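You operate a simulated robot arm through the tools that you are given. There is no shell and no other tool.

Carry out the task below with a simulated two-armed robot. There is one attempt and no reset: what you move stays moved.

Task
Time the chain by hand wheel and lock it with the red pin.
Fine: grey desk's drive switch off first; leave it off and the line air vented; in this order: clutch in, timing pointer into the green, pin into the boss marked LOCK, clutch out.

Only the result counts: the job must be done as asked and must still hold three seconds after the hand-in. Knocking over, shifting, dropping, spilling or breaking anything else fails it.

Robot
Two 7-joint arms with two-finger parallel grippers on one trunk that stands fixed in place. Base frame: the origin is at the foot of the trunk, x ahead of it, y to its left, z up. Readings come in m, degrees, newtons and seconds.
The left shoulder is at [0.07, 0.163, 1.099], the right one opposite. With the tool pointing down near the work surface each hand reaches from about 0.1 to 0.84 m from the base axis, measured 20 degrees to its own side. Payload 3.43 kg a hand.
The TCP of each hand is the grasp point between the finger pads, 0.034 m short of the fingertips. In the tool frame z runs along the fingers and y along their closing line. Largest opening 0.128 m; finger width 0.024, thickness 0.012; the body of the gripper, 0.048 by 0.13 m, starts 0.096 m behind the TCP.
Orientation is told as [roll, pitch, yaw] about the base's x, y, z axes, in that order, counted from this pose: with the fingers straight down and closing along the base's y, the tool's x points along the base's -x, its y along +y and its z along -z.

Tools
- The arms move only by the tool servo_tool. It takes "left_commands", "right_commands" or both (then of equal length, played together; a hand with none holds still); each is a list of rows, each an object of numbers (a shift or turn left out is 0, a gripper value left out holds the last): "tx", "ty", "tz": the shift along the base's x, y, z in m; "rx", "ry", "rz": the turn, a rotation vector about the base's x, y, z in degrees; "gripper": the opening, from 0 (shut) to 1 (fully open). In form: [{"tx": .., "ty": .., "tz": .., "rx": .., "ry": .., "rz": .., "gripper": ..}, ...]. A call has 1 to 20 rows; each row shifts and turns the commanded pose from where the row before left it. Each row takes 0.2 s and may step no farther than 0.05 m and 8.6 degrees from the row before; otherwise, or with a gripper value out of range, the whole call is refused. Where a pose cannot be reached the arm comes as near as it can. A force on the tool above 40 N (or 10 N above the force at the start of the call, whichever is more), or a blocked arm, ends the call early, and 0.2 s more pass. The fingers move at their own pace (about 0.153 m/s each) and stop on an object; they squeeze with about 43 N. The grip force told is the motor's: it shows also when the fingers shut on nothing. Time passes only in rows, and 0.2 s behind the last, so rows that do not move let the fingers close. The reply holds the time, the measured pose of the TCP, the force on the tool along the base axes, the opening and the grip force, in the units named above and with some noise, with the torque about the TCP (base axes, N m) and any sound that the robot's microphone picked up, and new pictures: "show" is both (left out), scene, wrist or none (wrist: the cameras of the hands that moved).
- Cameras (640 x 400 px; columns grow to the right, rows downward): "scene" is now at [0.1294, -0.0442, 1.3763]; the picture's right is [-0.46, -0.89, 0.00], its down [-0.21, 0.11, -0.97] and it looks along [0.86, -0.45, -0.24] (base axes); focal length 214 px, centre (320, 200). "left" rides on the left gripper at [0.076, 0.011, -0.16] in its tool frame; the picture's right is [-0.15, 0.99, 0.00], its down [-0.88, -0.13, -0.46] and it looks along [-0.45, -0.07, 0.89] (tool axes); focal length 234 px, centre (320, 200). "right" rides on the right gripper at [0.076, -0.011, -0.16] in its tool frame; the picture's right is [0.15, 0.99, 0.00], its down [-0.88, 0.13, -0.46] and it looks along [-0.45, 0.07, 0.89] (tool axes); focal length 234 px, centre (320, 200).
- lift_body(by): slides the trunk up (or, below 0, down) by that many m; the arms and the scene camera ride with it, the base frame stays. It gives what a move gives, with no picture.
- pan_tilt(pan, tilt): turns the head with the scene camera to pan (to the left, within 86 degrees either way) and tilt (down, from -29 to 69), counted from straight ahead of the robot. It gives what a move gives, and a new picture of the scene camera.
- point_at(camera, pixels): for up to 12 pixels [column, row] of the newest picture of that camera ("zoom" is the newest enlarged one), the place [x, y, z] in the base frame of the surface seen there, good to about 0.002 m, but the place of the scene camera against the robot may be out by one fixed shift of up to 0.025 m in any direction. It takes no simulated time.
- zoom(camera, box): a new picture of the part [left, top, right, bottom] of that camera's present view, enlarged. It takes no simulated time.
- close_job(): hands the job in; it is judged then, once.

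Open the grippers and draw the arms clear of the work before you hand the job in, unless the task says otherwise.

The tools are called after "Call:" as name(argument=value, ...) on one line, values as JSON. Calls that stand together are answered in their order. servo_tool: Moves the arms, as the interface text tells. Its arguments: {"type":"object","properties":{"left_commands":{"type":"array"},"right_commands":{"type":"array"},"show":{"type":"string","enum":["both","scene","wrist","none"]}},"required":[]} The other tools are called the same way: lift_body (by) moves the trunk up or down; pan_tilt (pan, tilt) turns the head that bears the scene camera; point_at (camera, pixels) gives the place of the surface under pixels of a picture; zoom (camera, box) takes an enlarged picture of a part of a camera's view; close_job () hands the job in.

At the start:

```text
time_s: 0.0
left_eef_pos: [0.5207, -0.0344, 1.3805]
left_tcp_rot: [-0.1, -0.2, 0.1]
left_contact_force: [-0.7, -0.7, -0.4]
left_torque: [0.0, 0.01, 0.0]
left_width: 0.1281
left_grip_force: 0.2
right_eef_pos: [0.495, -0.5244, 1.3041]
right_tcp_rot: [0.0, 0.0, 0.0]
right_contact_force: [0.7, -0.3, -0.6]
right_torque: [-0.02, 0.0, 0.03]
right_width: 0.128
right_grip_force: 0.0
trunk travel left (down, up): [-0.579, 0.361]
head pan, tilt (commanded): [-27.6, 13.9]
```

scene: 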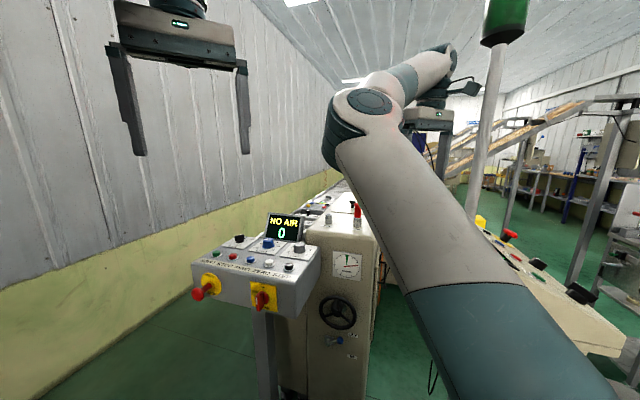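
right: 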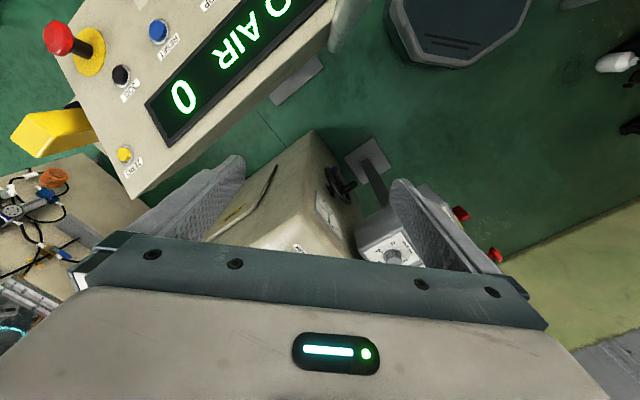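
left: 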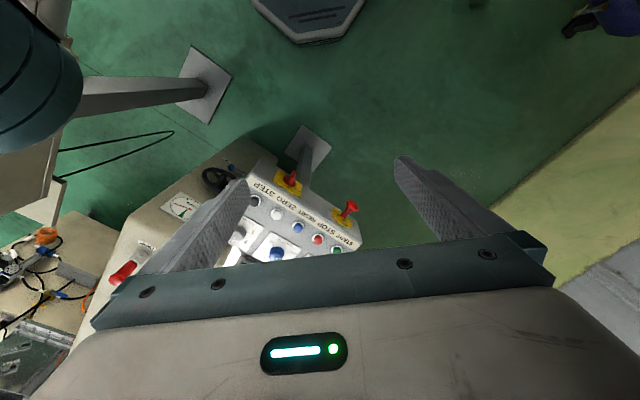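

The scene shows a grey desk with a display (285,228), a machine housing with dial (347,265), hand wheel (337,313) and a small blue lever at (333,341). I'll zoom in on these to read labels.

Call:
zoom(camera="scene", box=[180, 180, 400, 318])

Call:
zoom(camera="scene", box=[290, 190, 400, 260])

Call:
zoom(camera="scene", box=[290, 240, 400, 370])

Call:
zoom(camera="left", box=[80, 120, 400, 320])

```text
2.90 times, centred on (290, 249) of scene
```

zoom: 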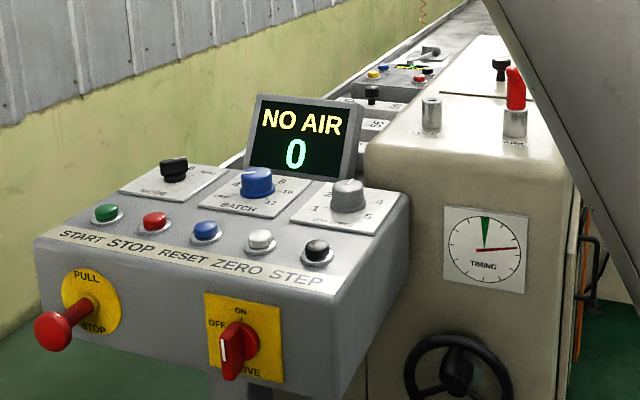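

```text
5.71 times, centred on (345, 225) of scene
```

zoom: 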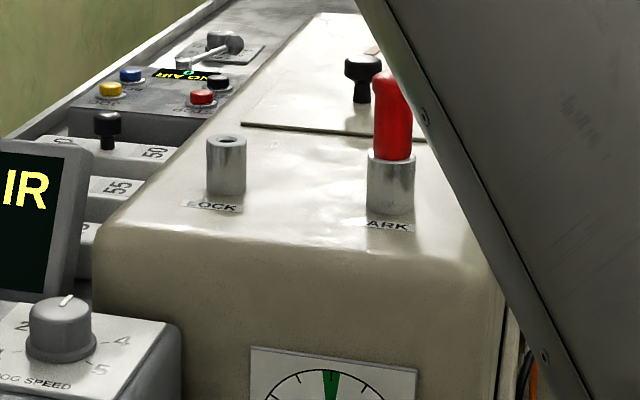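

```text
3.08 times, centred on (345, 305) of scene
```

zoom: 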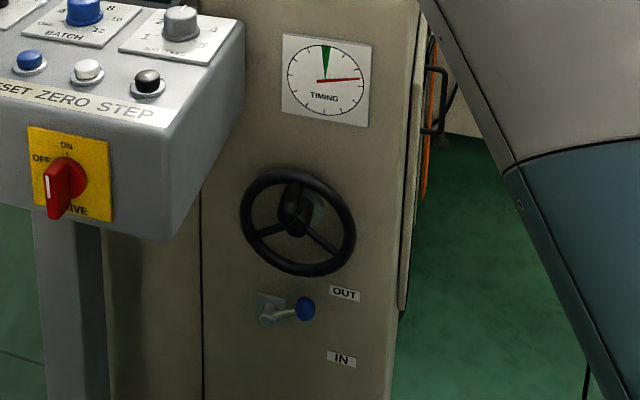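

```text
2.00 times, centred on (240, 220) of left
```

zoom: 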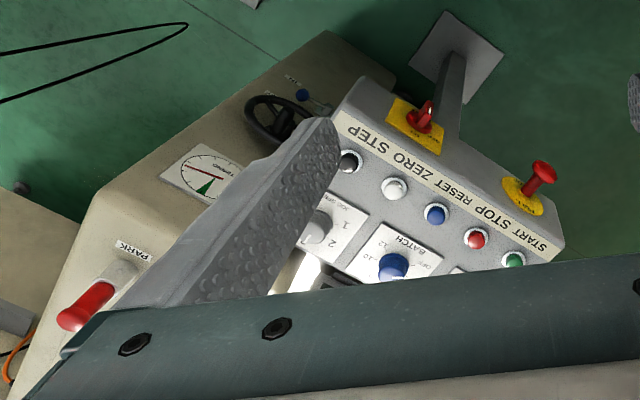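

The machine has LOCK boss, PARK boss with red pin, timing dial with red pointer, hand wheel, and blue-knobbed clutch lever near OUT. I'll zoom on the drive switch and locate key features.

Call:
zoom(camera="scene", box=[235, 275, 299, 315])

Call:
point_at(camera="scene", pixels=[[261, 298], [270, 290], [347, 265], [337, 313], [320, 313], [353, 313], [340, 340], [327, 340], [328, 217], [357, 210], [357, 224], [205, 290]])

```text
10.00 times, centred on (267, 295) of scene
```

zoom: 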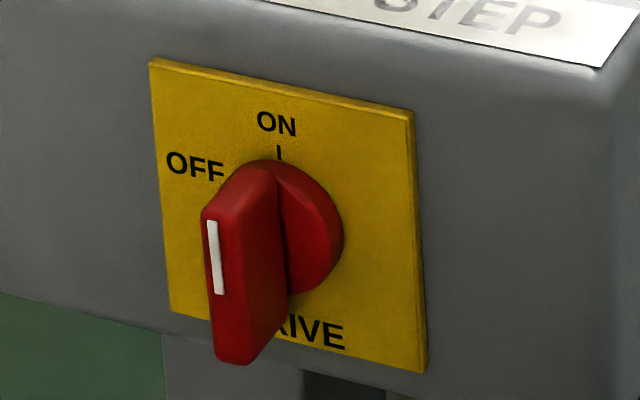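

```text
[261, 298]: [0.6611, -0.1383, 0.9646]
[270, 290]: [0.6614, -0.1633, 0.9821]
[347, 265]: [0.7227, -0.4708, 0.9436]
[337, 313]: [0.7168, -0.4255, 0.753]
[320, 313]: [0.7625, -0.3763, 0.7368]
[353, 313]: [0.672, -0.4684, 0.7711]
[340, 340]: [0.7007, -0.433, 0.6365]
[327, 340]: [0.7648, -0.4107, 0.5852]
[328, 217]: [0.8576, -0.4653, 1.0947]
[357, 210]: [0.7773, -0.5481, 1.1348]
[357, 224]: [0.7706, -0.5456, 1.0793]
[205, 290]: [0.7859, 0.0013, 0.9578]
```

The switch handle stands vertical at ON, with OFF to its left. I'll locate the plate and handle points through the zoomed picture.

Call:
point_at(camera="zoom", pixels=[[160, 70], [400, 120], [415, 360], [180, 305], [212, 225], [220, 290], [232, 355], [260, 170], [320, 220], [278, 155], [205, 165], [277, 124]])

Call:
zoom(camera="scene", box=[310, 285, 374, 325])

```text
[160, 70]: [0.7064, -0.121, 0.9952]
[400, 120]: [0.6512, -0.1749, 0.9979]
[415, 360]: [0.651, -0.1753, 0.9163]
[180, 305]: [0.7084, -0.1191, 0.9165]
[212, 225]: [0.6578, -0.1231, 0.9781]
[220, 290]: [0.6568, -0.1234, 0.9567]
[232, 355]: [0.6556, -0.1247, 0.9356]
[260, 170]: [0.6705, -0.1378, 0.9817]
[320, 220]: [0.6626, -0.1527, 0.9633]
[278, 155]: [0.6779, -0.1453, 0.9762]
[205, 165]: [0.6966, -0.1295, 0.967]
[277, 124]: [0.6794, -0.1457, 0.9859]
```

```text
10.00 times, centred on (342, 305) of scene
```

zoom: 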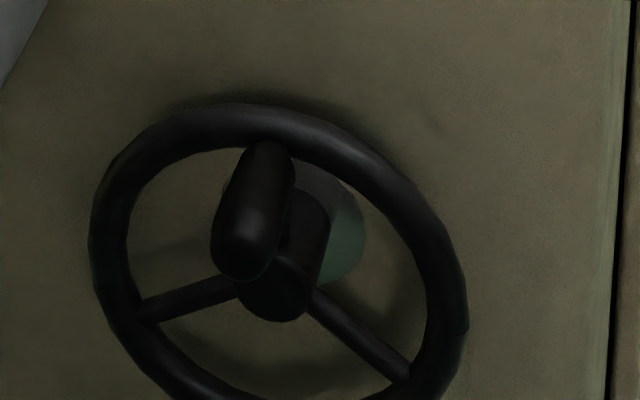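

The switch plate centre is about (0.68,-0.148,0.956), facing roughly (-0.7,0.7,0). I'll turn the head toward the machine and tilt down for a better view.

Call:
pan_tilt(pan=-30, tilt=35)

```text
time_s: 0.8
left_eef_pos: [0.5208, -0.0327, 1.3813]
left_tcp_rot: [-0.1, -0.2, 0.1]
left_contact_force: [0.3, -0.6, 0.4]
left_torque: [-0.01, -0.01, 0.0]
left_width: 0.128
left_grip_force: 0.1
right_eef_pos: [0.4946, -0.5256, 1.3043]
right_tcp_rot: [0.0, 0.0, 0.0]
right_contact_force: [-0.1, -0.8, -0.6]
right_torque: [0.0, 0.01, -0.01]
right_width: 0.128
right_grip_force: 0.0
trunk travel left (down, up): [-0.579, 0.361]
head pan, tilt (commanded): [-30.0, 35.0]
```

scene: 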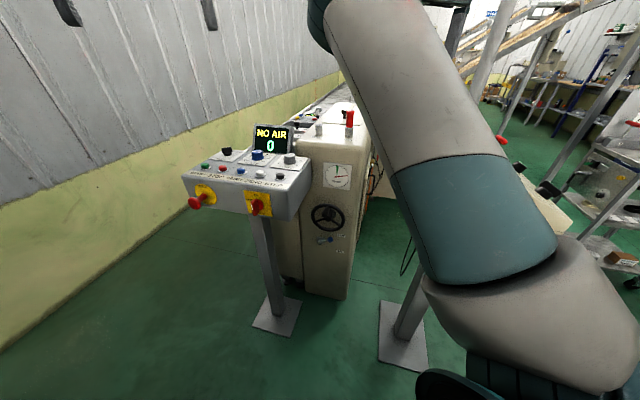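

Now the whole machine front is in view (290-360, 150-300). I'll zoom on the front with wheel and lever and measure.

Call:
zoom(camera="scene", box=[290, 195, 370, 245])

Call:
point_at(camera="zoom", pixels=[[20, 40], [200, 40], [160, 180], [300, 30], [440, 180], [300, 280], [300, 160], [340, 340], [260, 355], [400, 330], [390, 375], [480, 300]])

```text
8.00 times, centred on (330, 220) of scene
```

zoom: 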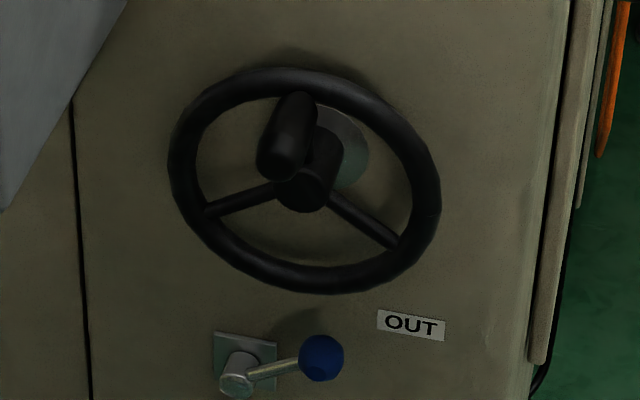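

```text
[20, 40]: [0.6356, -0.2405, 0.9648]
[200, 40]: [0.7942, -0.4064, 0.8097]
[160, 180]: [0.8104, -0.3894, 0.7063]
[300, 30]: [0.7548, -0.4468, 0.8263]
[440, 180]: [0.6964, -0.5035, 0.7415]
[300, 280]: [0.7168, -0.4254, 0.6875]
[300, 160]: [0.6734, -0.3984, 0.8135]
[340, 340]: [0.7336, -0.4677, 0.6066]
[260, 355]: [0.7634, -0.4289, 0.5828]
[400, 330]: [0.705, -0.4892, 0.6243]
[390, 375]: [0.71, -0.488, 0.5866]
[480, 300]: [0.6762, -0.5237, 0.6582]
```

Panel faces (-0.707,0.707,0). To calibrate the scene camera offset I'll measure the same plate corners through the left wrist camera.

Call:
zoom(camera="left", box=[250, 150, 330, 200])

```text
8.00 times, centred on (290, 175) of left
```

zoom: 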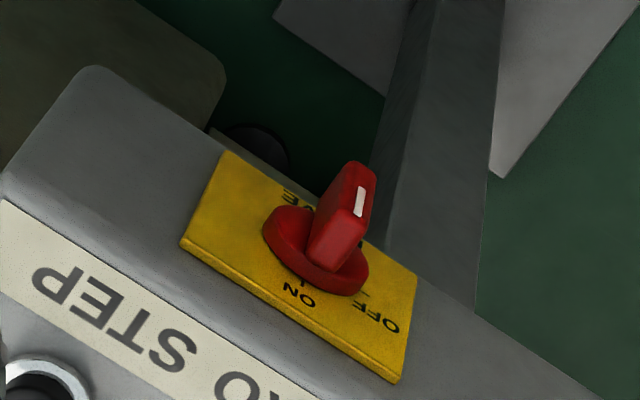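

I'll point at the plate corners, ticks and handle in this left-camera zoom.

Call:
point_at(camera="zoom", pixels=[[188, 240], [395, 370], [228, 158], [411, 278], [303, 279], [362, 293], [360, 202], [345, 240], [372, 172], [335, 200], [300, 300], [380, 322]])

Call:
zoom(camera="scene", box=[230, 180, 294, 220])

```text
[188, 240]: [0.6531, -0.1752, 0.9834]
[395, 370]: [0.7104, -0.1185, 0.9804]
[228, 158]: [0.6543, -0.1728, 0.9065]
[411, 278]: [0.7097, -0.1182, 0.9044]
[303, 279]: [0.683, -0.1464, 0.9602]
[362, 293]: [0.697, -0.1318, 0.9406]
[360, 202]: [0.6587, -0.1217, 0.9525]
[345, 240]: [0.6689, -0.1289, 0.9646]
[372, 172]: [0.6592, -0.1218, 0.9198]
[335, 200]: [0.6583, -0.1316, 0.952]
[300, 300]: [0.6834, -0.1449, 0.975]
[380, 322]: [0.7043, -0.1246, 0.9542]
```

```text
10.00 times, centred on (262, 200) of scene
```

zoom: 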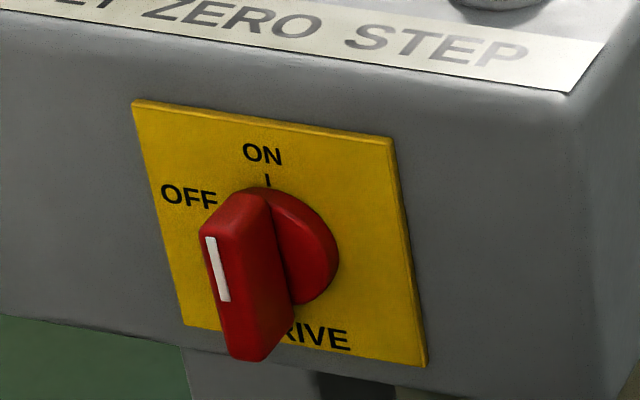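

Scene camera reads about 12.5 mm too high in z (plate centre true ≈ (0.682,-0.146,0.943)); OFF tick is 90° left of ON. I'll swing the left tool to horizontal, fingers toward (0.707,-0.707,0), while lowering in front of the desk.

Call:
servo_tool(left_commands=[{"ry": -8.1818, "tz": -0.02}, {"ry": -8.1818, "tz": -0.02}, {"ry": -8.1818, "tz": -0.02}, {"ry": -8.1818, "tz": -0.02}, {"ry": -8.1818, "tz": -0.02}, {"ry": -8.1818, "tz": -0.02}, {"ry": -8.1818, "tz": -0.02}, {"ry": -8.1818, "tz": -0.02}, {"ry": -8.1818, "tz": -0.02}, {"ry": -8.1818, "tz": -0.02}, {"ry": -8.1818, "tz": -0.02}, {"rz": -7.5, "tz": -0.02}, {"rz": -7.5, "tz": -0.02}, {"rz": -7.5, "tz": -0.02}, {"rz": -7.5, "tz": -0.02}, {"rz": -7.5, "tz": -0.02}, {"rz": -7.5, "tz": -0.02}], show="both")

```text
time_s: 4.5
left_eef_pos: [0.5137, -0.071, 1.1027]
left_tcp_rot: [-81.1, -89.0, 56.0]
left_contact_force: [-0.1, -0.1, 0.5]
left_torque: [0.0, -0.02, 0.05]
left_width: 0.1282
left_grip_force: 0.0
left hand out of reach, approached as far as the arm can: row 13, 14, 15, 16, 17
right_eef_pos: [0.4925, -0.5271, 1.3044]
right_tcp_rot: [0.0, -0.1, 0.0]
right_contact_force: [-0.4, -0.4, 0.4]
right_torque: [0.08, -0.04, 0.01]
right_width: 0.1279
right_grip_force: 0.2
trunk travel left (down, up): [-0.579, 0.361]
head pan, tilt (commanded): [-30.0, 35.0]
```

scene: 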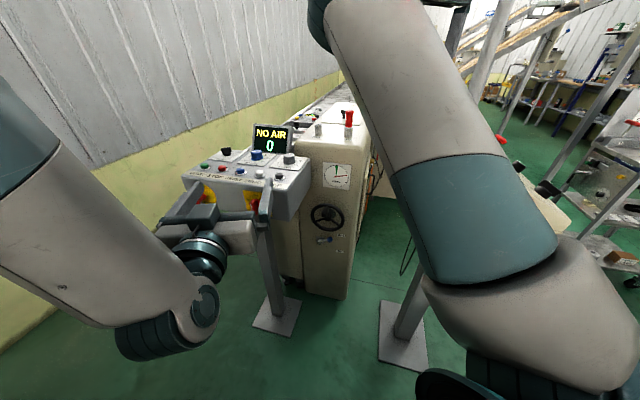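
left: 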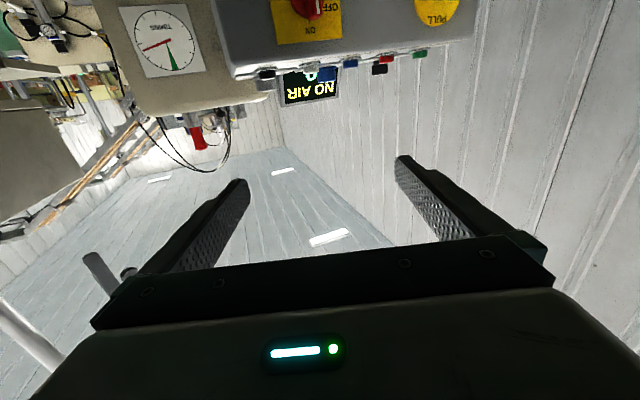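

The left hand hit a reach limit (too close to the shoulder); yaw is only about -25°. I'll raise the trunk to give the left arm more room.

Call:
lift_body(by=0.25)

```text
time_s: 7.0
left_eef_pos: [0.5168, -0.0706, 1.3503]
left_tcp_rot: [-76.4, -88.9, 51.2]
left_contact_force: [-0.5, 0.5, 0.2]
left_torque: [-0.01, 0.0, 0.02]
left_width: 0.1279
left_grip_force: 0.1
right_eef_pos: [0.4968, -0.5251, 1.5536]
right_tcp_rot: [0.0, 0.1, 0.2]
right_contact_force: [7.6, -3.0, 3.6]
right_torque: [0.46, 1.64, 0.28]
right_width: 0.1281
right_grip_force: 0.0
trunk travel left (down, up): [-0.829, 0.111]
head pan, tilt (commanded): [-30.0, 35.0]
```

The right hand reports 8 N after the lift, so I'll check its camera and the scene for contact.

Call:
zoom(camera="right", box=[0, 0, 640, 400])

Call:
pan_tilt(pan=-45, tilt=5)

```text
1.00 times, centred on (320, 200) of right (not enlarged: the box is as wide or as high as the picture)
```

zoom: 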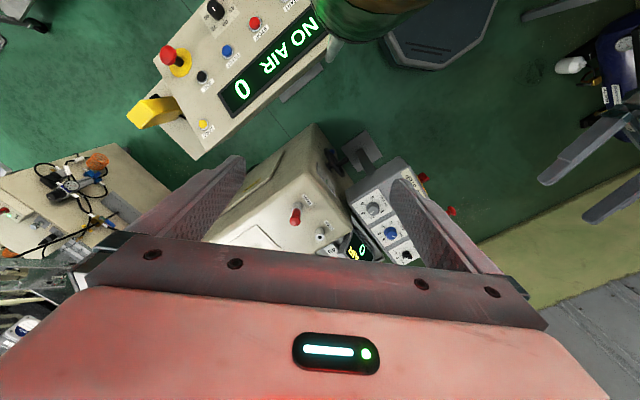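

```text
time_s: 8.0
left_eef_pos: [0.5181, -0.0701, 1.3522]
left_tcp_rot: [-76.8, -88.9, 51.8]
left_contact_force: [0.4, -1.3, -0.5]
left_torque: [0.02, 0.03, -0.05]
left_width: 0.128
left_grip_force: 0.1
right_eef_pos: [0.498, -0.5253, 1.5539]
right_tcp_rot: [0.0, 0.1, 0.1]
right_contact_force: [7.1, -3.0, 4.1]
right_torque: [0.4, 1.56, 0.26]
right_width: 0.1279
right_grip_force: 0.1
trunk travel left (down, up): [-0.829, 0.111]
head pan, tilt (commanded): [-45.0, 5.0]
```

scene: 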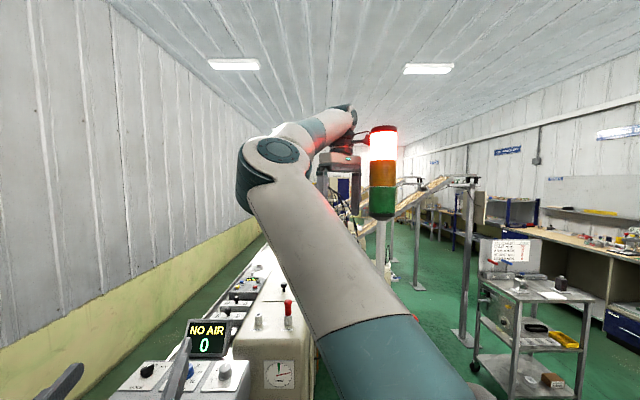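

The right hand is touching the stack light (382,170). I'll locate tower and gripper before moving away.

Call:
point_at(camera="scene", pixels=[[382, 140], [382, 175], [382, 205], [371, 175], [394, 175], [345, 170], [358, 170], [345, 145], [365, 140], [330, 165], [325, 195], [381, 250]])

Call:
zoom(camera="scene", box=[300, 100, 428, 220])

```text
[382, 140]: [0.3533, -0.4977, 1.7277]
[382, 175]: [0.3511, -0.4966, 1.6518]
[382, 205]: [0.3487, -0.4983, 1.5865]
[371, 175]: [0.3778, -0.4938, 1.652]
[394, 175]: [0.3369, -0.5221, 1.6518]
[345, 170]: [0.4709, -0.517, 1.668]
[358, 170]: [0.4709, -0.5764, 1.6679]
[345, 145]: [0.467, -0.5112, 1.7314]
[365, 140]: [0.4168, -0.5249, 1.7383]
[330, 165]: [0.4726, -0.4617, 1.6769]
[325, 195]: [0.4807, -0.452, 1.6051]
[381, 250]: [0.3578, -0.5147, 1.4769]
```

```text
3.33 times, centred on (364, 160) of scene
```

zoom: 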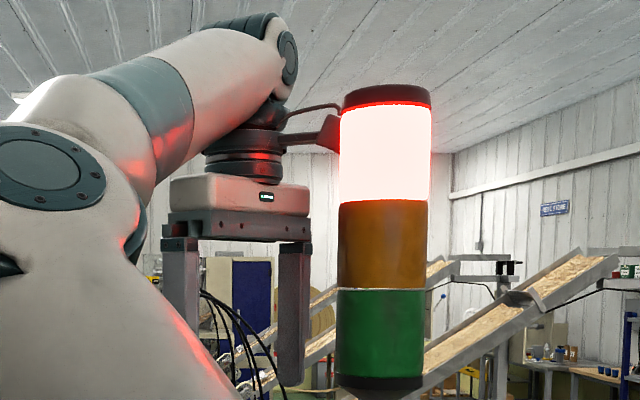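

The wrist camera bracket presses against the tower from +x side; moving the right hand +x relieves it. I do this in small steps.

Call:
servo_tool(right_commands=[{"tx": 0.01}, {"tx": 0.015}, {"tx": 0.02}, {"tx": 0.02}, {"tx": 0.01}], show="scene")

```text
time_s: 9.2
left_eef_pos: [0.5156, -0.0694, 1.3523]
left_tcp_rot: [-79.2, -89.1, 54.0]
left_contact_force: [-0.6, 0.1, 0.1]
left_torque: [-0.01, 0.05, 0.01]
left_width: 0.1279
left_grip_force: 0.0
right_eef_pos: [0.5695, -0.5244, 1.5528]
right_tcp_rot: [0.0, 0.0, 0.0]
right_contact_force: [-0.3, -0.5, 0.4]
right_torque: [0.0, 0.03, -0.01]
right_width: 0.1281
right_grip_force: 0.1
trunk travel left (down, up): [-0.829, 0.111]
head pan, tilt (commanded): [-45.0, 5.0]
```

scene: 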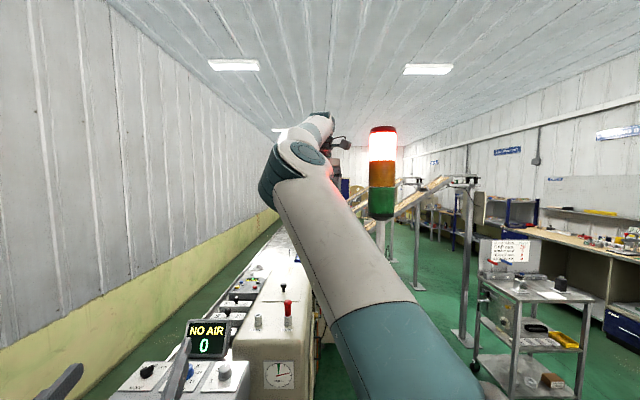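

Contact is gone and the tower stands unchanged at (382,170). I'll look right/down to map the beige desk and other obstacles.

Call:
pan_tilt(pan=-60, tilt=50)

Call:
pan_tilt(pan=-10, tilt=45)

```text
time_s: 10.3
left_eef_pos: [0.5156, -0.0696, 1.3524]
left_tcp_rot: [-80.4, -89.0, 55.3]
left_contact_force: [0.3, 0.3, -0.3]
left_torque: [0.02, 0.01, -0.01]
left_width: 0.1281
left_grip_force: 0.1
right_eef_pos: [0.5709, -0.5246, 1.554]
right_tcp_rot: [0.0, 0.0, 0.0]
right_contact_force: [-0.3, -0.3, -0.4]
right_torque: [0.01, 0.01, -0.03]
right_width: 0.1281
right_grip_force: 0.0
trunk travel left (down, up): [-0.829, 0.111]
head pan, tilt (commanded): [-60.0, 50.0]
```

scene: 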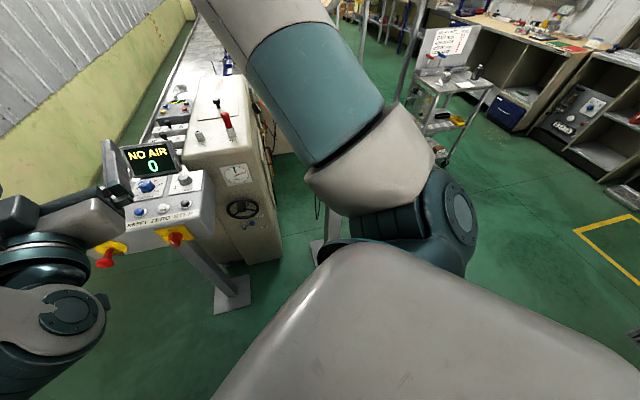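

```text
time_s: 11.5
left_eef_pos: [0.5151, -0.0701, 1.3516]
left_tcp_rot: [-80.7, -89.0, 55.5]
left_contact_force: [-0.1, 0.3, 0.3]
left_torque: [-0.02, -0.03, -0.02]
left_width: 0.1278
left_grip_force: 0.1
right_eef_pos: [0.5698, -0.5242, 1.5534]
right_tcp_rot: [0.0, 0.0, 0.0]
right_contact_force: [0.5, 0.0, -0.4]
right_torque: [0.0, 0.02, 0.03]
right_width: 0.1283
right_grip_force: 0.1
trunk travel left (down, up): [-0.829, 0.111]
head pan, tilt (commanded): [-10.0, 45.0]
```

scene: 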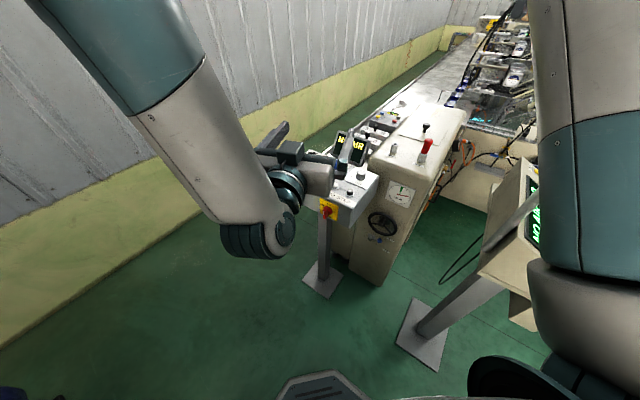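

The beige desk stands to the right (510,230). I'll measure its near edges, the pedestal, plus pin, LOCK boss and panel features in this view.

Call:
point_at(camera="scene", pixels=[[485, 270], [520, 185], [505, 240], [520, 320], [470, 305], [425, 335], [421, 160], [426, 146], [394, 152], [401, 193], [381, 223], [375, 240]])

Call:
zoom(camera="scene", box=[340, 110, 468, 190])

Call:
zoom(camera="scene", box=[340, 195, 420, 245])

```text
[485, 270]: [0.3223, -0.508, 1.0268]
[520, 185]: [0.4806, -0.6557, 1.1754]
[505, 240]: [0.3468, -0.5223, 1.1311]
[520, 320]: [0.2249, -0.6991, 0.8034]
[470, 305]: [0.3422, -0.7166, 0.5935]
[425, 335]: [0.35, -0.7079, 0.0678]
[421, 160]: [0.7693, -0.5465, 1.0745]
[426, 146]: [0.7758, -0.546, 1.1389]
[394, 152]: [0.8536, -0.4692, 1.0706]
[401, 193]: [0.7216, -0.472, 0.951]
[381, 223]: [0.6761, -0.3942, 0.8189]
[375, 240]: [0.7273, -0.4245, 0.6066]
```

```text
5.00 times, centred on (404, 150) of scene
```

zoom: 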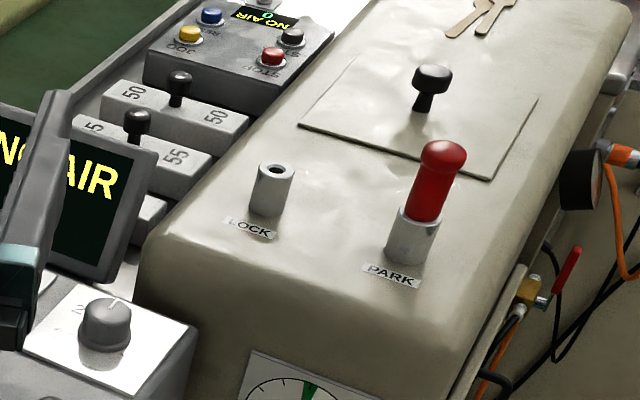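

```text
8.00 times, centred on (380, 220) of scene
```

zoom: 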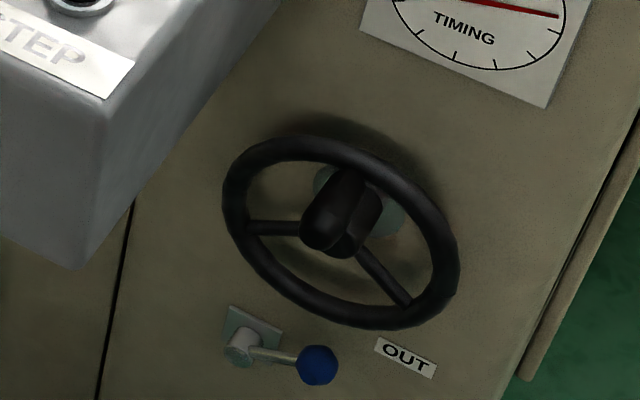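

I'll lower the left hand 0.2 m while finishing the yaw toward -45°, checking how the command pose carried over.

Call:
servo_tool(left_commands=[{"tz": -0.03}, {"tz": -0.04}, {"tz": -0.04}, {"tz": -0.04}, {"tz": -0.04}], show="none")

```text
time_s: 12.7
left_eef_pos: [0.5104, -0.0661, 1.1965]
left_tcp_rot: [-22.1, -88.2, 1.1]
left_contact_force: [-0.8, 0.3, 0.0]
left_torque: [-0.02, 0.01, 0.05]
left_width: 0.1281
left_grip_force: 0.0
left hand out of reach, approached as far as the arm can: row 3, 4, 5
right_eef_pos: [0.5721, -0.5251, 1.5534]
right_tcp_rot: [0.1, 0.0, 0.0]
right_contact_force: [0.0, 0.2, 0.3]
right_torque: [0.01, -0.01, 0.02]
right_width: 0.128
right_grip_force: 0.1
trunk travel left (down, up): [-0.829, 0.111]
head pan, tilt (commanded): [-10.0, 45.0]
```

The left hand is still limited. I'll look at the left arm's posture to understand which joint is binding.

Call:
pan_tilt(pan=25, tilt=20)

```text
time_s: 13.7
left_eef_pos: [0.51, -0.0648, 1.2002]
left_tcp_rot: [-30.6, -88.2, 9.5]
left_contact_force: [0.2, 1.2, 0.0]
left_torque: [-0.03, 0.01, 0.01]
left_width: 0.1279
left_grip_force: 0.0
right_eef_pos: [0.5705, -0.5246, 1.5521]
right_tcp_rot: [-0.1, 0.0, 0.0]
right_contact_force: [-0.7, 0.1, -0.4]
right_torque: [0.0, -0.02, 0.05]
right_width: 0.1282
right_grip_force: 0.1
trunk travel left (down, up): [-0.829, 0.111]
head pan, tilt (commanded): [25.0, 20.0]
```

scene: 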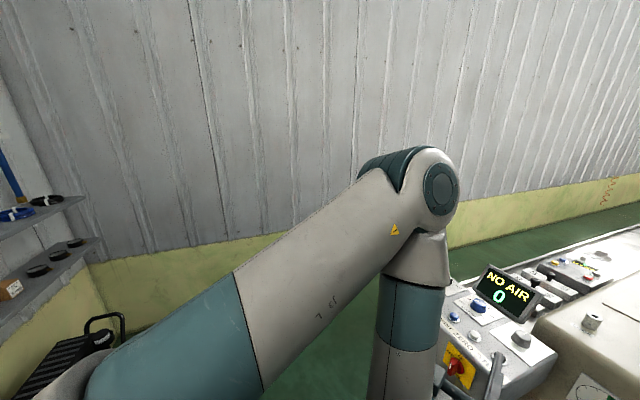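

The left arm is in an elbow-up posture with forearm hanging down, so the wrist is the limit; a lower trunk (shoulder about 0.6 m) would make the forearm level. First I must stow the right arm safely, so I look at it and the tower.

Call:
pan_tilt(pan=-60, tilt=10)

Call:
point_at(camera="scene", pixels=[[330, 170], [360, 170], [400, 150], [300, 240], [400, 300], [450, 170], [320, 120], [360, 120], [250, 170], [440, 220], [450, 260], [500, 300]])

```text
time_s: 15.3
left_eef_pos: [0.51, -0.0647, 1.1993]
left_tcp_rot: [-31.1, -88.1, 9.9]
left_contact_force: [0.1, -0.4, -0.1]
left_torque: [0.01, 0.0, -0.01]
left_width: 0.128
left_grip_force: 0.0
right_eef_pos: [0.5706, -0.5251, 1.5536]
right_tcp_rot: [-0.1, 0.0, 0.0]
right_contact_force: [-0.3, -0.1, -0.5]
right_torque: [0.01, 0.0, 0.03]
right_width: 0.128
right_grip_force: 0.1
trunk travel left (down, up): [-0.829, 0.111]
head pan, tilt (commanded): [-60.0, 10.0]
```

scene: 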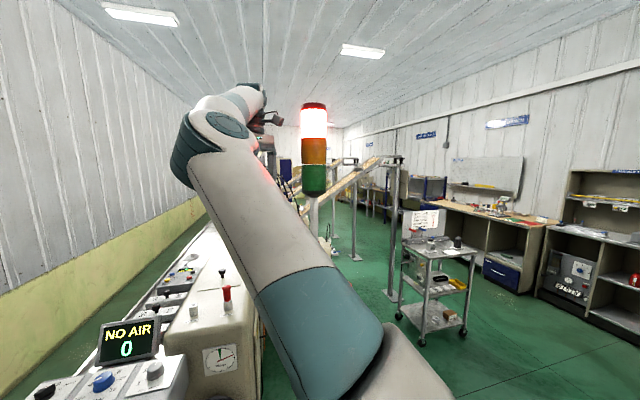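

```text
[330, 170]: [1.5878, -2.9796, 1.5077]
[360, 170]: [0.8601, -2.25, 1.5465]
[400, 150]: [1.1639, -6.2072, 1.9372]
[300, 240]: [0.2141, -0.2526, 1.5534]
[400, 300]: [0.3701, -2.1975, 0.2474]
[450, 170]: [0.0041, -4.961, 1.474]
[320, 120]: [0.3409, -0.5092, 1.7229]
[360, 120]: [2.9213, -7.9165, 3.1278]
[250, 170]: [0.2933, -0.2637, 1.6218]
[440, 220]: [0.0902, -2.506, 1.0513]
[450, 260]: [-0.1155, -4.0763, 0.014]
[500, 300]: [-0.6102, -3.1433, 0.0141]
```

The right elbow sits near (0.36,-0.28,1.65). A 45°-tilted tool at the original trunk height suits the arm best, so I'll lower the trunk back by 0.25 m (right hand now clear of the tower at x=0.57).

Call:
lift_body(by=-0.25)

```text
time_s: 17.9
left_eef_pos: [0.5106, -0.0649, 0.9491]
left_tcp_rot: [-31.0, -88.2, 9.9]
left_contact_force: [-0.4, -0.3, -0.1]
left_torque: [0.03, -0.01, -0.01]
left_width: 0.1281
left_grip_force: 0.1
right_eef_pos: [0.5702, -0.5243, 1.3038]
right_tcp_rot: [0.0, 0.0, 0.0]
right_contact_force: [0.1, 0.1, -0.9]
right_torque: [0.0, 0.0, -0.01]
right_width: 0.1281
right_grip_force: 0.0
trunk travel left (down, up): [-0.579, 0.361]
head pan, tilt (commanded): [-60.0, 10.0]
```

Left hand is at (0.511,-0.065,0.949), in front of the desk. I'll tilt it to 45° down and finish yaw to -45°.

Call:
servo_tool(left_commands=[{"rx": 3.05, "ry": 7.97, "tz": 0.01}, {"rx": 3.05, "ry": 7.97, "tz": 0.01}, {"rx": 3.05, "ry": 7.97, "tz": 0.01}, {"rx": 3.05, "ry": 7.97}, {"rx": 3.05, "ry": 7.97}, {"rz": -8}, {"rz": -8}, {"rz": -8}], show="wrist")

Call:
pan_tilt(pan=-20, tilt=30)

```text
time_s: 19.7
left_eef_pos: [0.5111, -0.0647, 0.98]
left_tcp_rot: [-1.4, -45.8, -43.6]
left_contact_force: [1.0, 0.4, 0.0]
left_torque: [-0.03, 0.0, -0.01]
left_width: 0.128
left_grip_force: 0.0
right_eef_pos: [0.5703, -0.5238, 1.3034]
right_tcp_rot: [-0.1, 0.0, 0.0]
right_contact_force: [-0.6, 0.3, -0.2]
right_torque: [0.0, 0.01, 0.02]
right_width: 0.128
right_grip_force: 0.0
trunk travel left (down, up): [-0.579, 0.361]
head pan, tilt (commanded): [-60.0, 10.0]
```

left: 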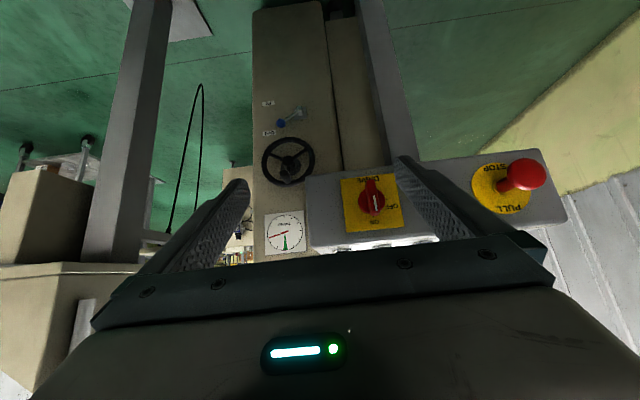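

```text
time_s: 20.7
left_eef_pos: [0.5103, -0.0663, 0.9789]
left_tcp_rot: [-1.0, -45.6, -43.5]
left_contact_force: [-0.5, -0.1, -0.5]
left_torque: [-0.03, -0.03, 0.02]
left_width: 0.1281
left_grip_force: 0.0
right_eef_pos: [0.5702, -0.524, 1.3037]
right_tcp_rot: [-0.1, 0.1, -0.1]
right_contact_force: [0.7, 0.2, -0.8]
right_torque: [-0.07, 0.01, -0.01]
right_width: 0.1281
right_grip_force: 0.0
trunk travel left (down, up): [-0.579, 0.361]
head pan, tilt (commanded): [-20.0, 30.0]
```

scene: 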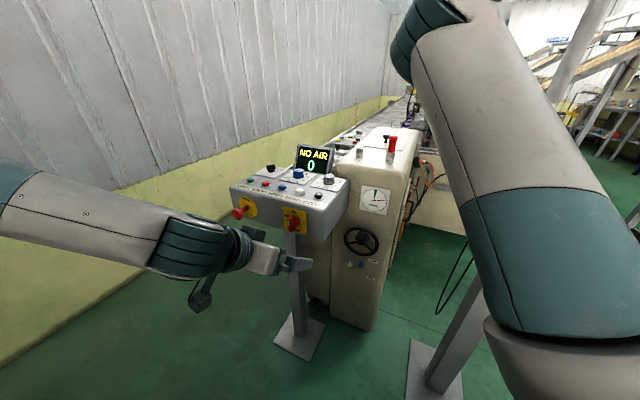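

Good: the left wrist camera now sees switch (371,203), wheel (288,160), lever (285,122) and dial (285,232). I'll zoom and measure them precisely with this calibrated camera.

Call:
zoom(camera="left", box=[340, 165, 420, 235])

Call:
point_at(camera="left", pixels=[[375, 206], [371, 190], [373, 215], [345, 183], [396, 178], [402, 226], [348, 229], [392, 206], [366, 200], [378, 192], [520, 175], [438, 215]])

Call:
zoom(camera="left", box=[250, 90, 330, 190])

Call:
point_at(camera="zoom", pixels=[[320, 200]])

```text
5.71 times, centred on (380, 200) of left
```

zoom: 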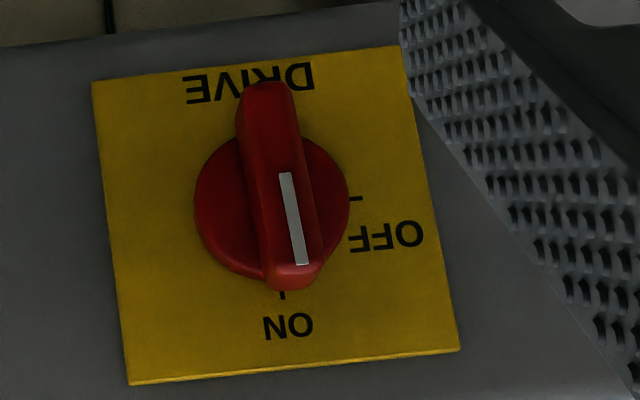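

```text
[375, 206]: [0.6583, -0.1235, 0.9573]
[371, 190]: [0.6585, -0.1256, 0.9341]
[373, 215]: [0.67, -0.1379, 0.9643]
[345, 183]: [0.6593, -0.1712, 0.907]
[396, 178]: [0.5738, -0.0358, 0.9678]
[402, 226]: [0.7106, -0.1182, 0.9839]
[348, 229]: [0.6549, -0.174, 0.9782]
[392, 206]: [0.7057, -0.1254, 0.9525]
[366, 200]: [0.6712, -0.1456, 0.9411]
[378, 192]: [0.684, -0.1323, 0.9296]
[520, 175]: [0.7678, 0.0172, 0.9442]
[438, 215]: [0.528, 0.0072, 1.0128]
```

```text
4.00 times, centred on (290, 140) of left
```

zoom: 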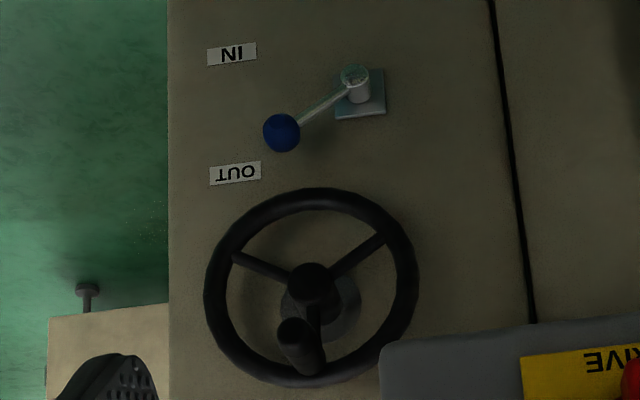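

```text
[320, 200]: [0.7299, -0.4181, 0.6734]
```

OFF tick is exactly 90° left of ON; switch centre z≈0.943, u-line confirmed. I move the left hand to a pre-grip spot in front of the handle with the gripper half open.

Call:
servo_tool(left_commands=[{"tx": 0.0226, "ty": 0.0006, "rz": -0.5, "gripper": 0.5}, {"tx": 0.0226, "ty": 0.0006, "rz": -0.5}, {"tx": 0.0226, "ty": 0.0006, "rz": -0.5}, {"tx": 0.0226, "ty": 0.0005}], show="both")

```text
time_s: 21.7
left_eef_pos: [0.6002, -0.0616, 0.978]
left_tcp_rot: [-1.2, -45.7, -45.1]
left_contact_force: [-0.2, -0.1, -0.2]
left_torque: [-0.02, 0.01, 0.01]
left_width: 0.064
left_grip_force: 0.1
right_eef_pos: [0.5708, -0.5244, 1.3033]
right_tcp_rot: [0.0, 0.1, 0.1]
right_contact_force: [0.5, 0.3, 0.6]
right_torque: [0.01, 0.0, -0.01]
right_width: 0.1281
right_grip_force: 0.0
trunk travel left (down, up): [-0.579, 0.361]
head pan, tilt (commanded): [-20.0, 30.0]
```

scene: 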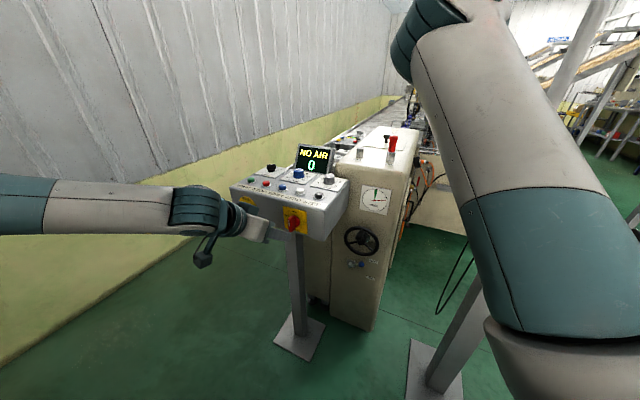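
left: 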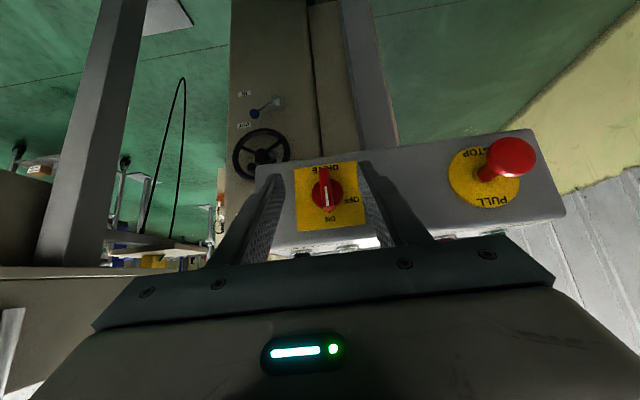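

Handle (325,190) is centred between the fingers. I advance along -n to the grip pose without closing yet.

Call:
servo_tool(left_commands=[{"tx": 0.0127, "ty": -0.0131, "tz": -0.0048}, {"tx": 0.0127, "ty": -0.0131, "tz": -0.0048}, {"tx": 0.0127, "ty": -0.0131, "tz": -0.0048}, {"tx": 0.0121, "ty": -0.0125, "tz": -0.0046}], show="wrist")

Call:
zoom(camera="left", box=[240, 120, 400, 250])

```text
time_s: 22.7
left_eef_pos: [0.654, -0.1143, 0.959]
left_tcp_rot: [-1.2, -45.7, -45.1]
left_contact_force: [-1.2, -0.4, -0.8]
left_torque: [-0.01, 0.0, -0.01]
left_width: 0.0638
left_grip_force: 0.0
right_eef_pos: [0.5719, -0.5251, 1.3018]
right_tcp_rot: [0.1, -0.1, -0.1]
right_contact_force: [0.4, 0.3, -0.5]
right_torque: [0.0, 0.0, -0.01]
right_width: 0.1278
right_grip_force: 0.0
trunk travel left (down, up): [-0.579, 0.361]
head pan, tilt (commanded): [-20.0, 30.0]
```

left: 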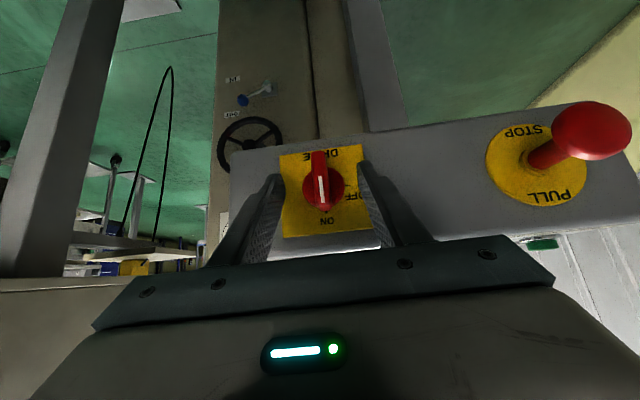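

```text
3.08 times, centred on (320, 185) of left
```

zoom: 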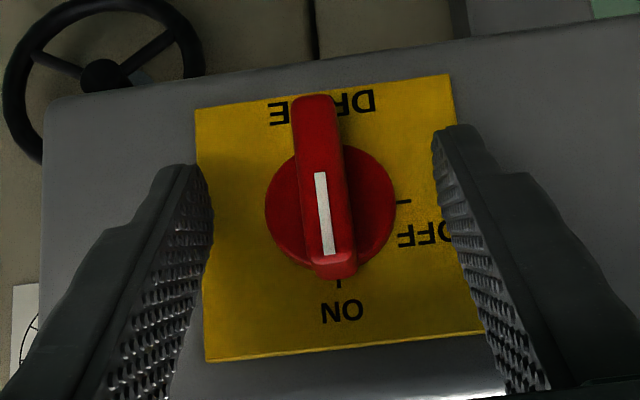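

The fingers straddle the red handle symmetrically. I close on it.

Call:
servo_tool(left_commands=[{"gripper": 0.0}, {}, {}], show="wrist")

```text
time_s: 23.5
left_eef_pos: [0.6524, -0.1145, 0.96]
left_tcp_rot: [-1.2, -45.6, -45.0]
left_contact_force: [3.2, 2.0, 2.1]
left_torque: [0.32, 0.23, 0.94]
left_width: 0.0128
left_grip_force: 44.9
right_eef_pos: [0.5714, -0.5247, 1.3029]
right_tcp_rot: [0.0, 0.0, 0.0]
right_contact_force: [0.9, 0.1, -0.5]
right_torque: [0.04, 0.0, 0.02]
right_width: 0.1281
right_grip_force: 0.0
trunk travel left (down, up): [-0.579, 0.361]
head pan, tilt (commanded): [-20.0, 30.0]
```

left: 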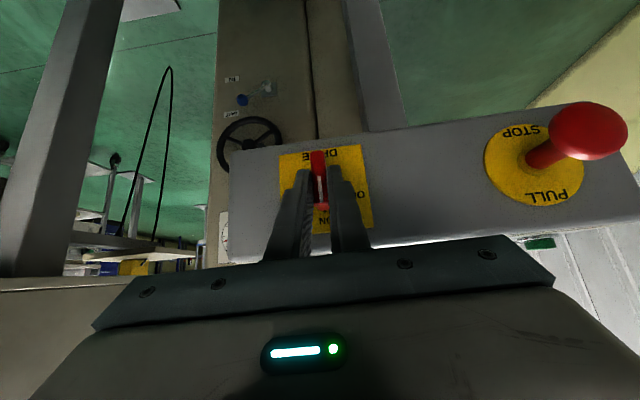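

Handle is gripped (12.8 mm). I turn it counter-clockwise about the switch axis, first ~41°.

Call:
servo_tool(left_commands=[{"tx": 0.00171, "ty": 0.00171, "tz": -0.00017, "rx": -5.785, "ry": 5.785}, {"tx": 0.00168, "ty": 0.00168, "tz": -0.00052, "rx": -5.785, "ry": 5.785}, {"tx": 0.00161, "ty": 0.00161, "tz": -0.00085, "rx": -5.785, "ry": 5.785}, {"tx": 0.0015, "ty": 0.0015, "tz": -0.00116, "rx": -5.785, "ry": 5.785}, {"tx": 0.00137, "ty": 0.00137, "tz": -0.00146, "rx": -5.785, "ry": 5.785}], show="both")

```text
time_s: 24.7
left_eef_pos: [0.6613, -0.1045, 0.9561]
left_tcp_rot: [-52.6, -32.7, -10.9]
left_contact_force: [14.2, 4.8, -3.5]
left_torque: [-0.09, -0.43, 1.62]
left_width: 0.0131
left_grip_force: 45.1
right_eef_pos: [0.5737, -0.5226, 1.3023]
right_tcp_rot: [0.0, 0.1, 0.0]
right_contact_force: [0.1, -0.2, 0.3]
right_torque: [0.02, 0.0, 0.01]
right_width: 0.1283
right_grip_force: 0.1
trunk travel left (down, up): [-0.579, 0.361]
head pan, tilt (commanded): [-20.0, 30.0]
```

scene: 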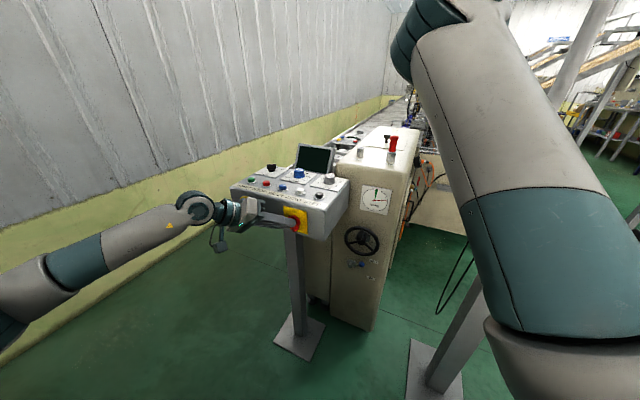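
left: 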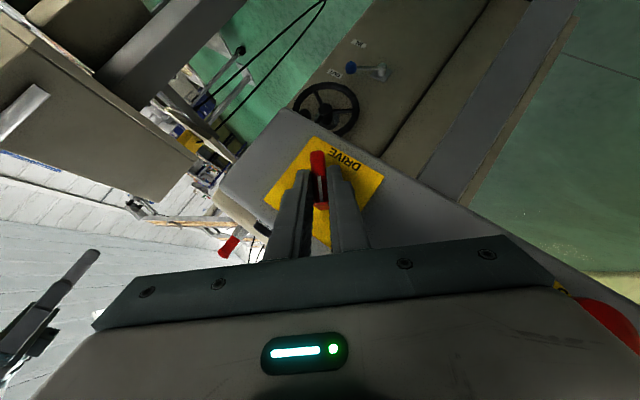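

The grey desk's display went dark, so the drive is switching off. I continue the remaining ~49° to seat it at OFF.

Call:
servo_tool(left_commands=[{"tx": 0.00121, "ty": 0.00121, "tz": -0.00171, "rx": -5.785, "ry": 5.785}, {"tx": 0.00103, "ty": 0.00103, "tz": -0.00194, "rx": -5.785, "ry": 5.785}, {"tx": 0.00082, "ty": 0.00082, "tz": -0.00213, "rx": -5.785, "ry": 5.785}, {"tx": 0.0006, "ty": 0.0006, "tz": -0.00227, "rx": -5.785, "ry": 5.785}, {"tx": 0.00036, "ty": 0.00036, "tz": -0.00237, "rx": -5.785, "ry": 5.785}, {"tx": 0.00012, "ty": 0.00012, "tz": -0.00242, "rx": -5.785, "ry": 5.785}], show="both")

```text
time_s: 26.1
left_eef_pos: [0.6675, -0.0998, 0.9393]
left_tcp_rot: [-91.1, 0.1, 0.8]
left_contact_force: [10.4, 19.9, -18.9]
left_torque: [1.65, -0.21, 0.93]
left_width: 0.013
left_grip_force: 44.9
right_eef_pos: [0.5745, -0.5223, 1.3016]
right_tcp_rot: [-0.1, 0.3, 0.0]
right_contact_force: [0.5, -0.2, 0.0]
right_torque: [-0.01, 0.02, 0.0]
right_width: 0.128
right_grip_force: 0.0
trunk travel left (down, up): [-0.579, 0.361]
head pan, tilt (commanded): [-20.0, 30.0]
```

scene: 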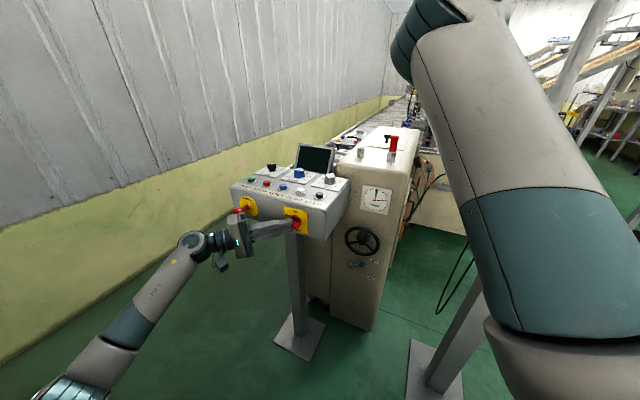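
left: 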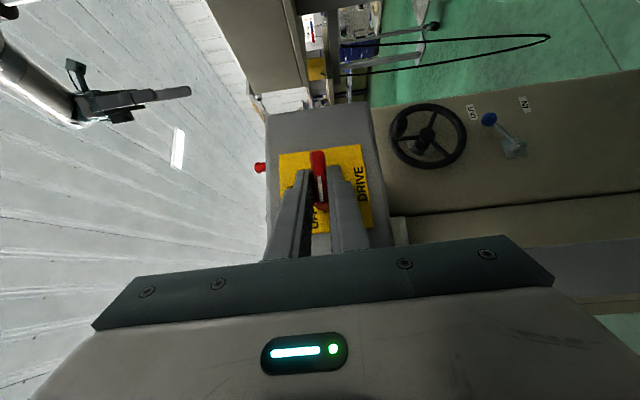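

Handle is turned 90° (handle now horizontal). I open the fingers and back off along +n.

Call:
servo_tool(left_commands=[{"gripper": 0.4}, {"gripper": 0.4}, {"gripper": 0.4}, {"tx": -0.012, "ty": 0.012}, {"tx": -0.02, "ty": 0.02}, {"tx": -0.025, "ty": 0.025}], show="both")

Call:
zoom(camera="left", box=[240, 120, 400, 250])

Call:
zoom(camera="scene", box=[220, 140, 400, 250])

```text
time_s: 27.5
left_eef_pos: [0.6054, -0.0434, 0.9442]
left_tcp_rot: [-91.3, 0.0, 0.5]
left_contact_force: [0.7, -0.3, -0.4]
left_torque: [0.05, 0.01, 0.03]
left_width: 0.0511
left_grip_force: 0.0
right_eef_pos: [0.5697, -0.5241, 1.3042]
right_tcp_rot: [-0.1, 0.0, -0.1]
right_contact_force: [0.2, 0.1, -0.6]
right_torque: [-0.01, 0.01, 0.02]
right_width: 0.128
right_grip_force: 0.1
trunk travel left (down, up): [-0.579, 0.361]
head pan, tilt (commanded): [-20.0, 30.0]
```

scene: 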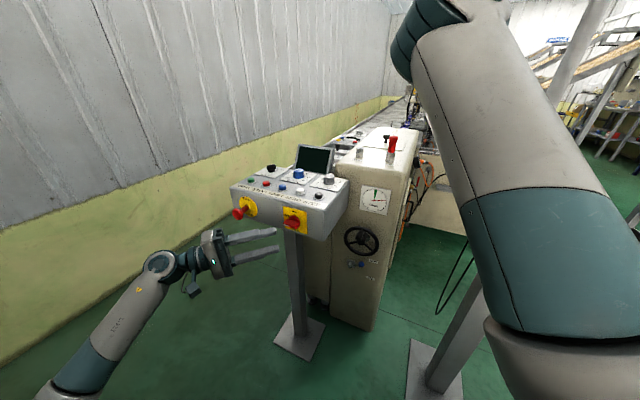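
left: 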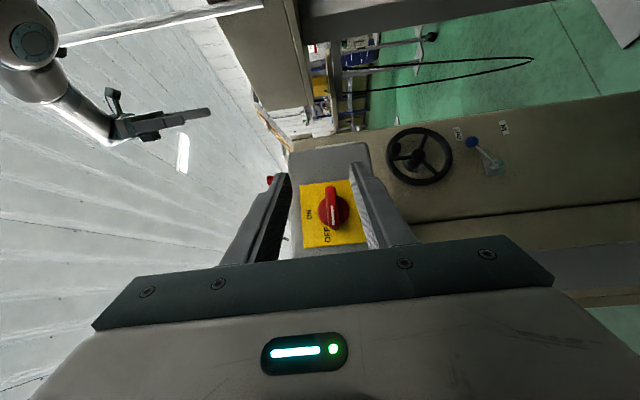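

```text
3.08 times, centred on (320, 185) of left
```

zoom: 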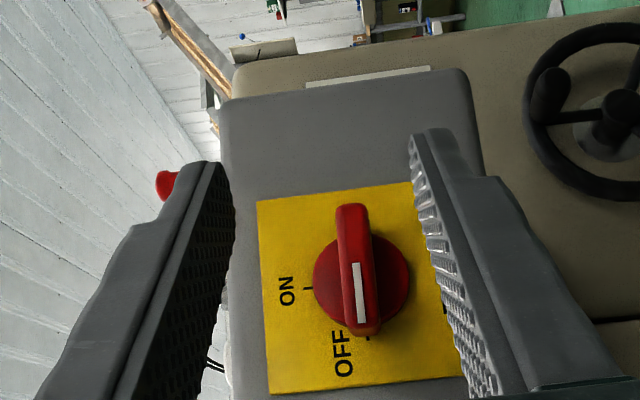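

```text
3.56 times, centred on (310, 195) of scene
```

zoom: 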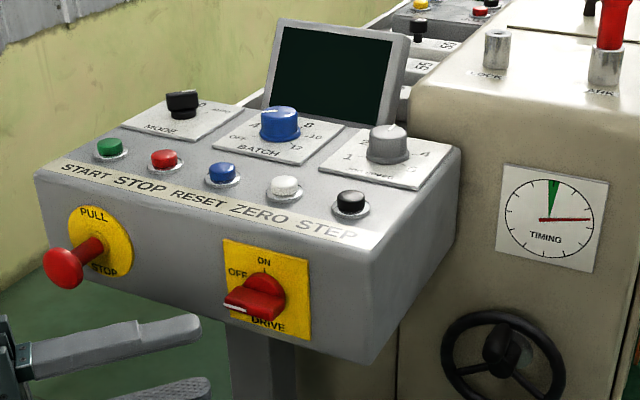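

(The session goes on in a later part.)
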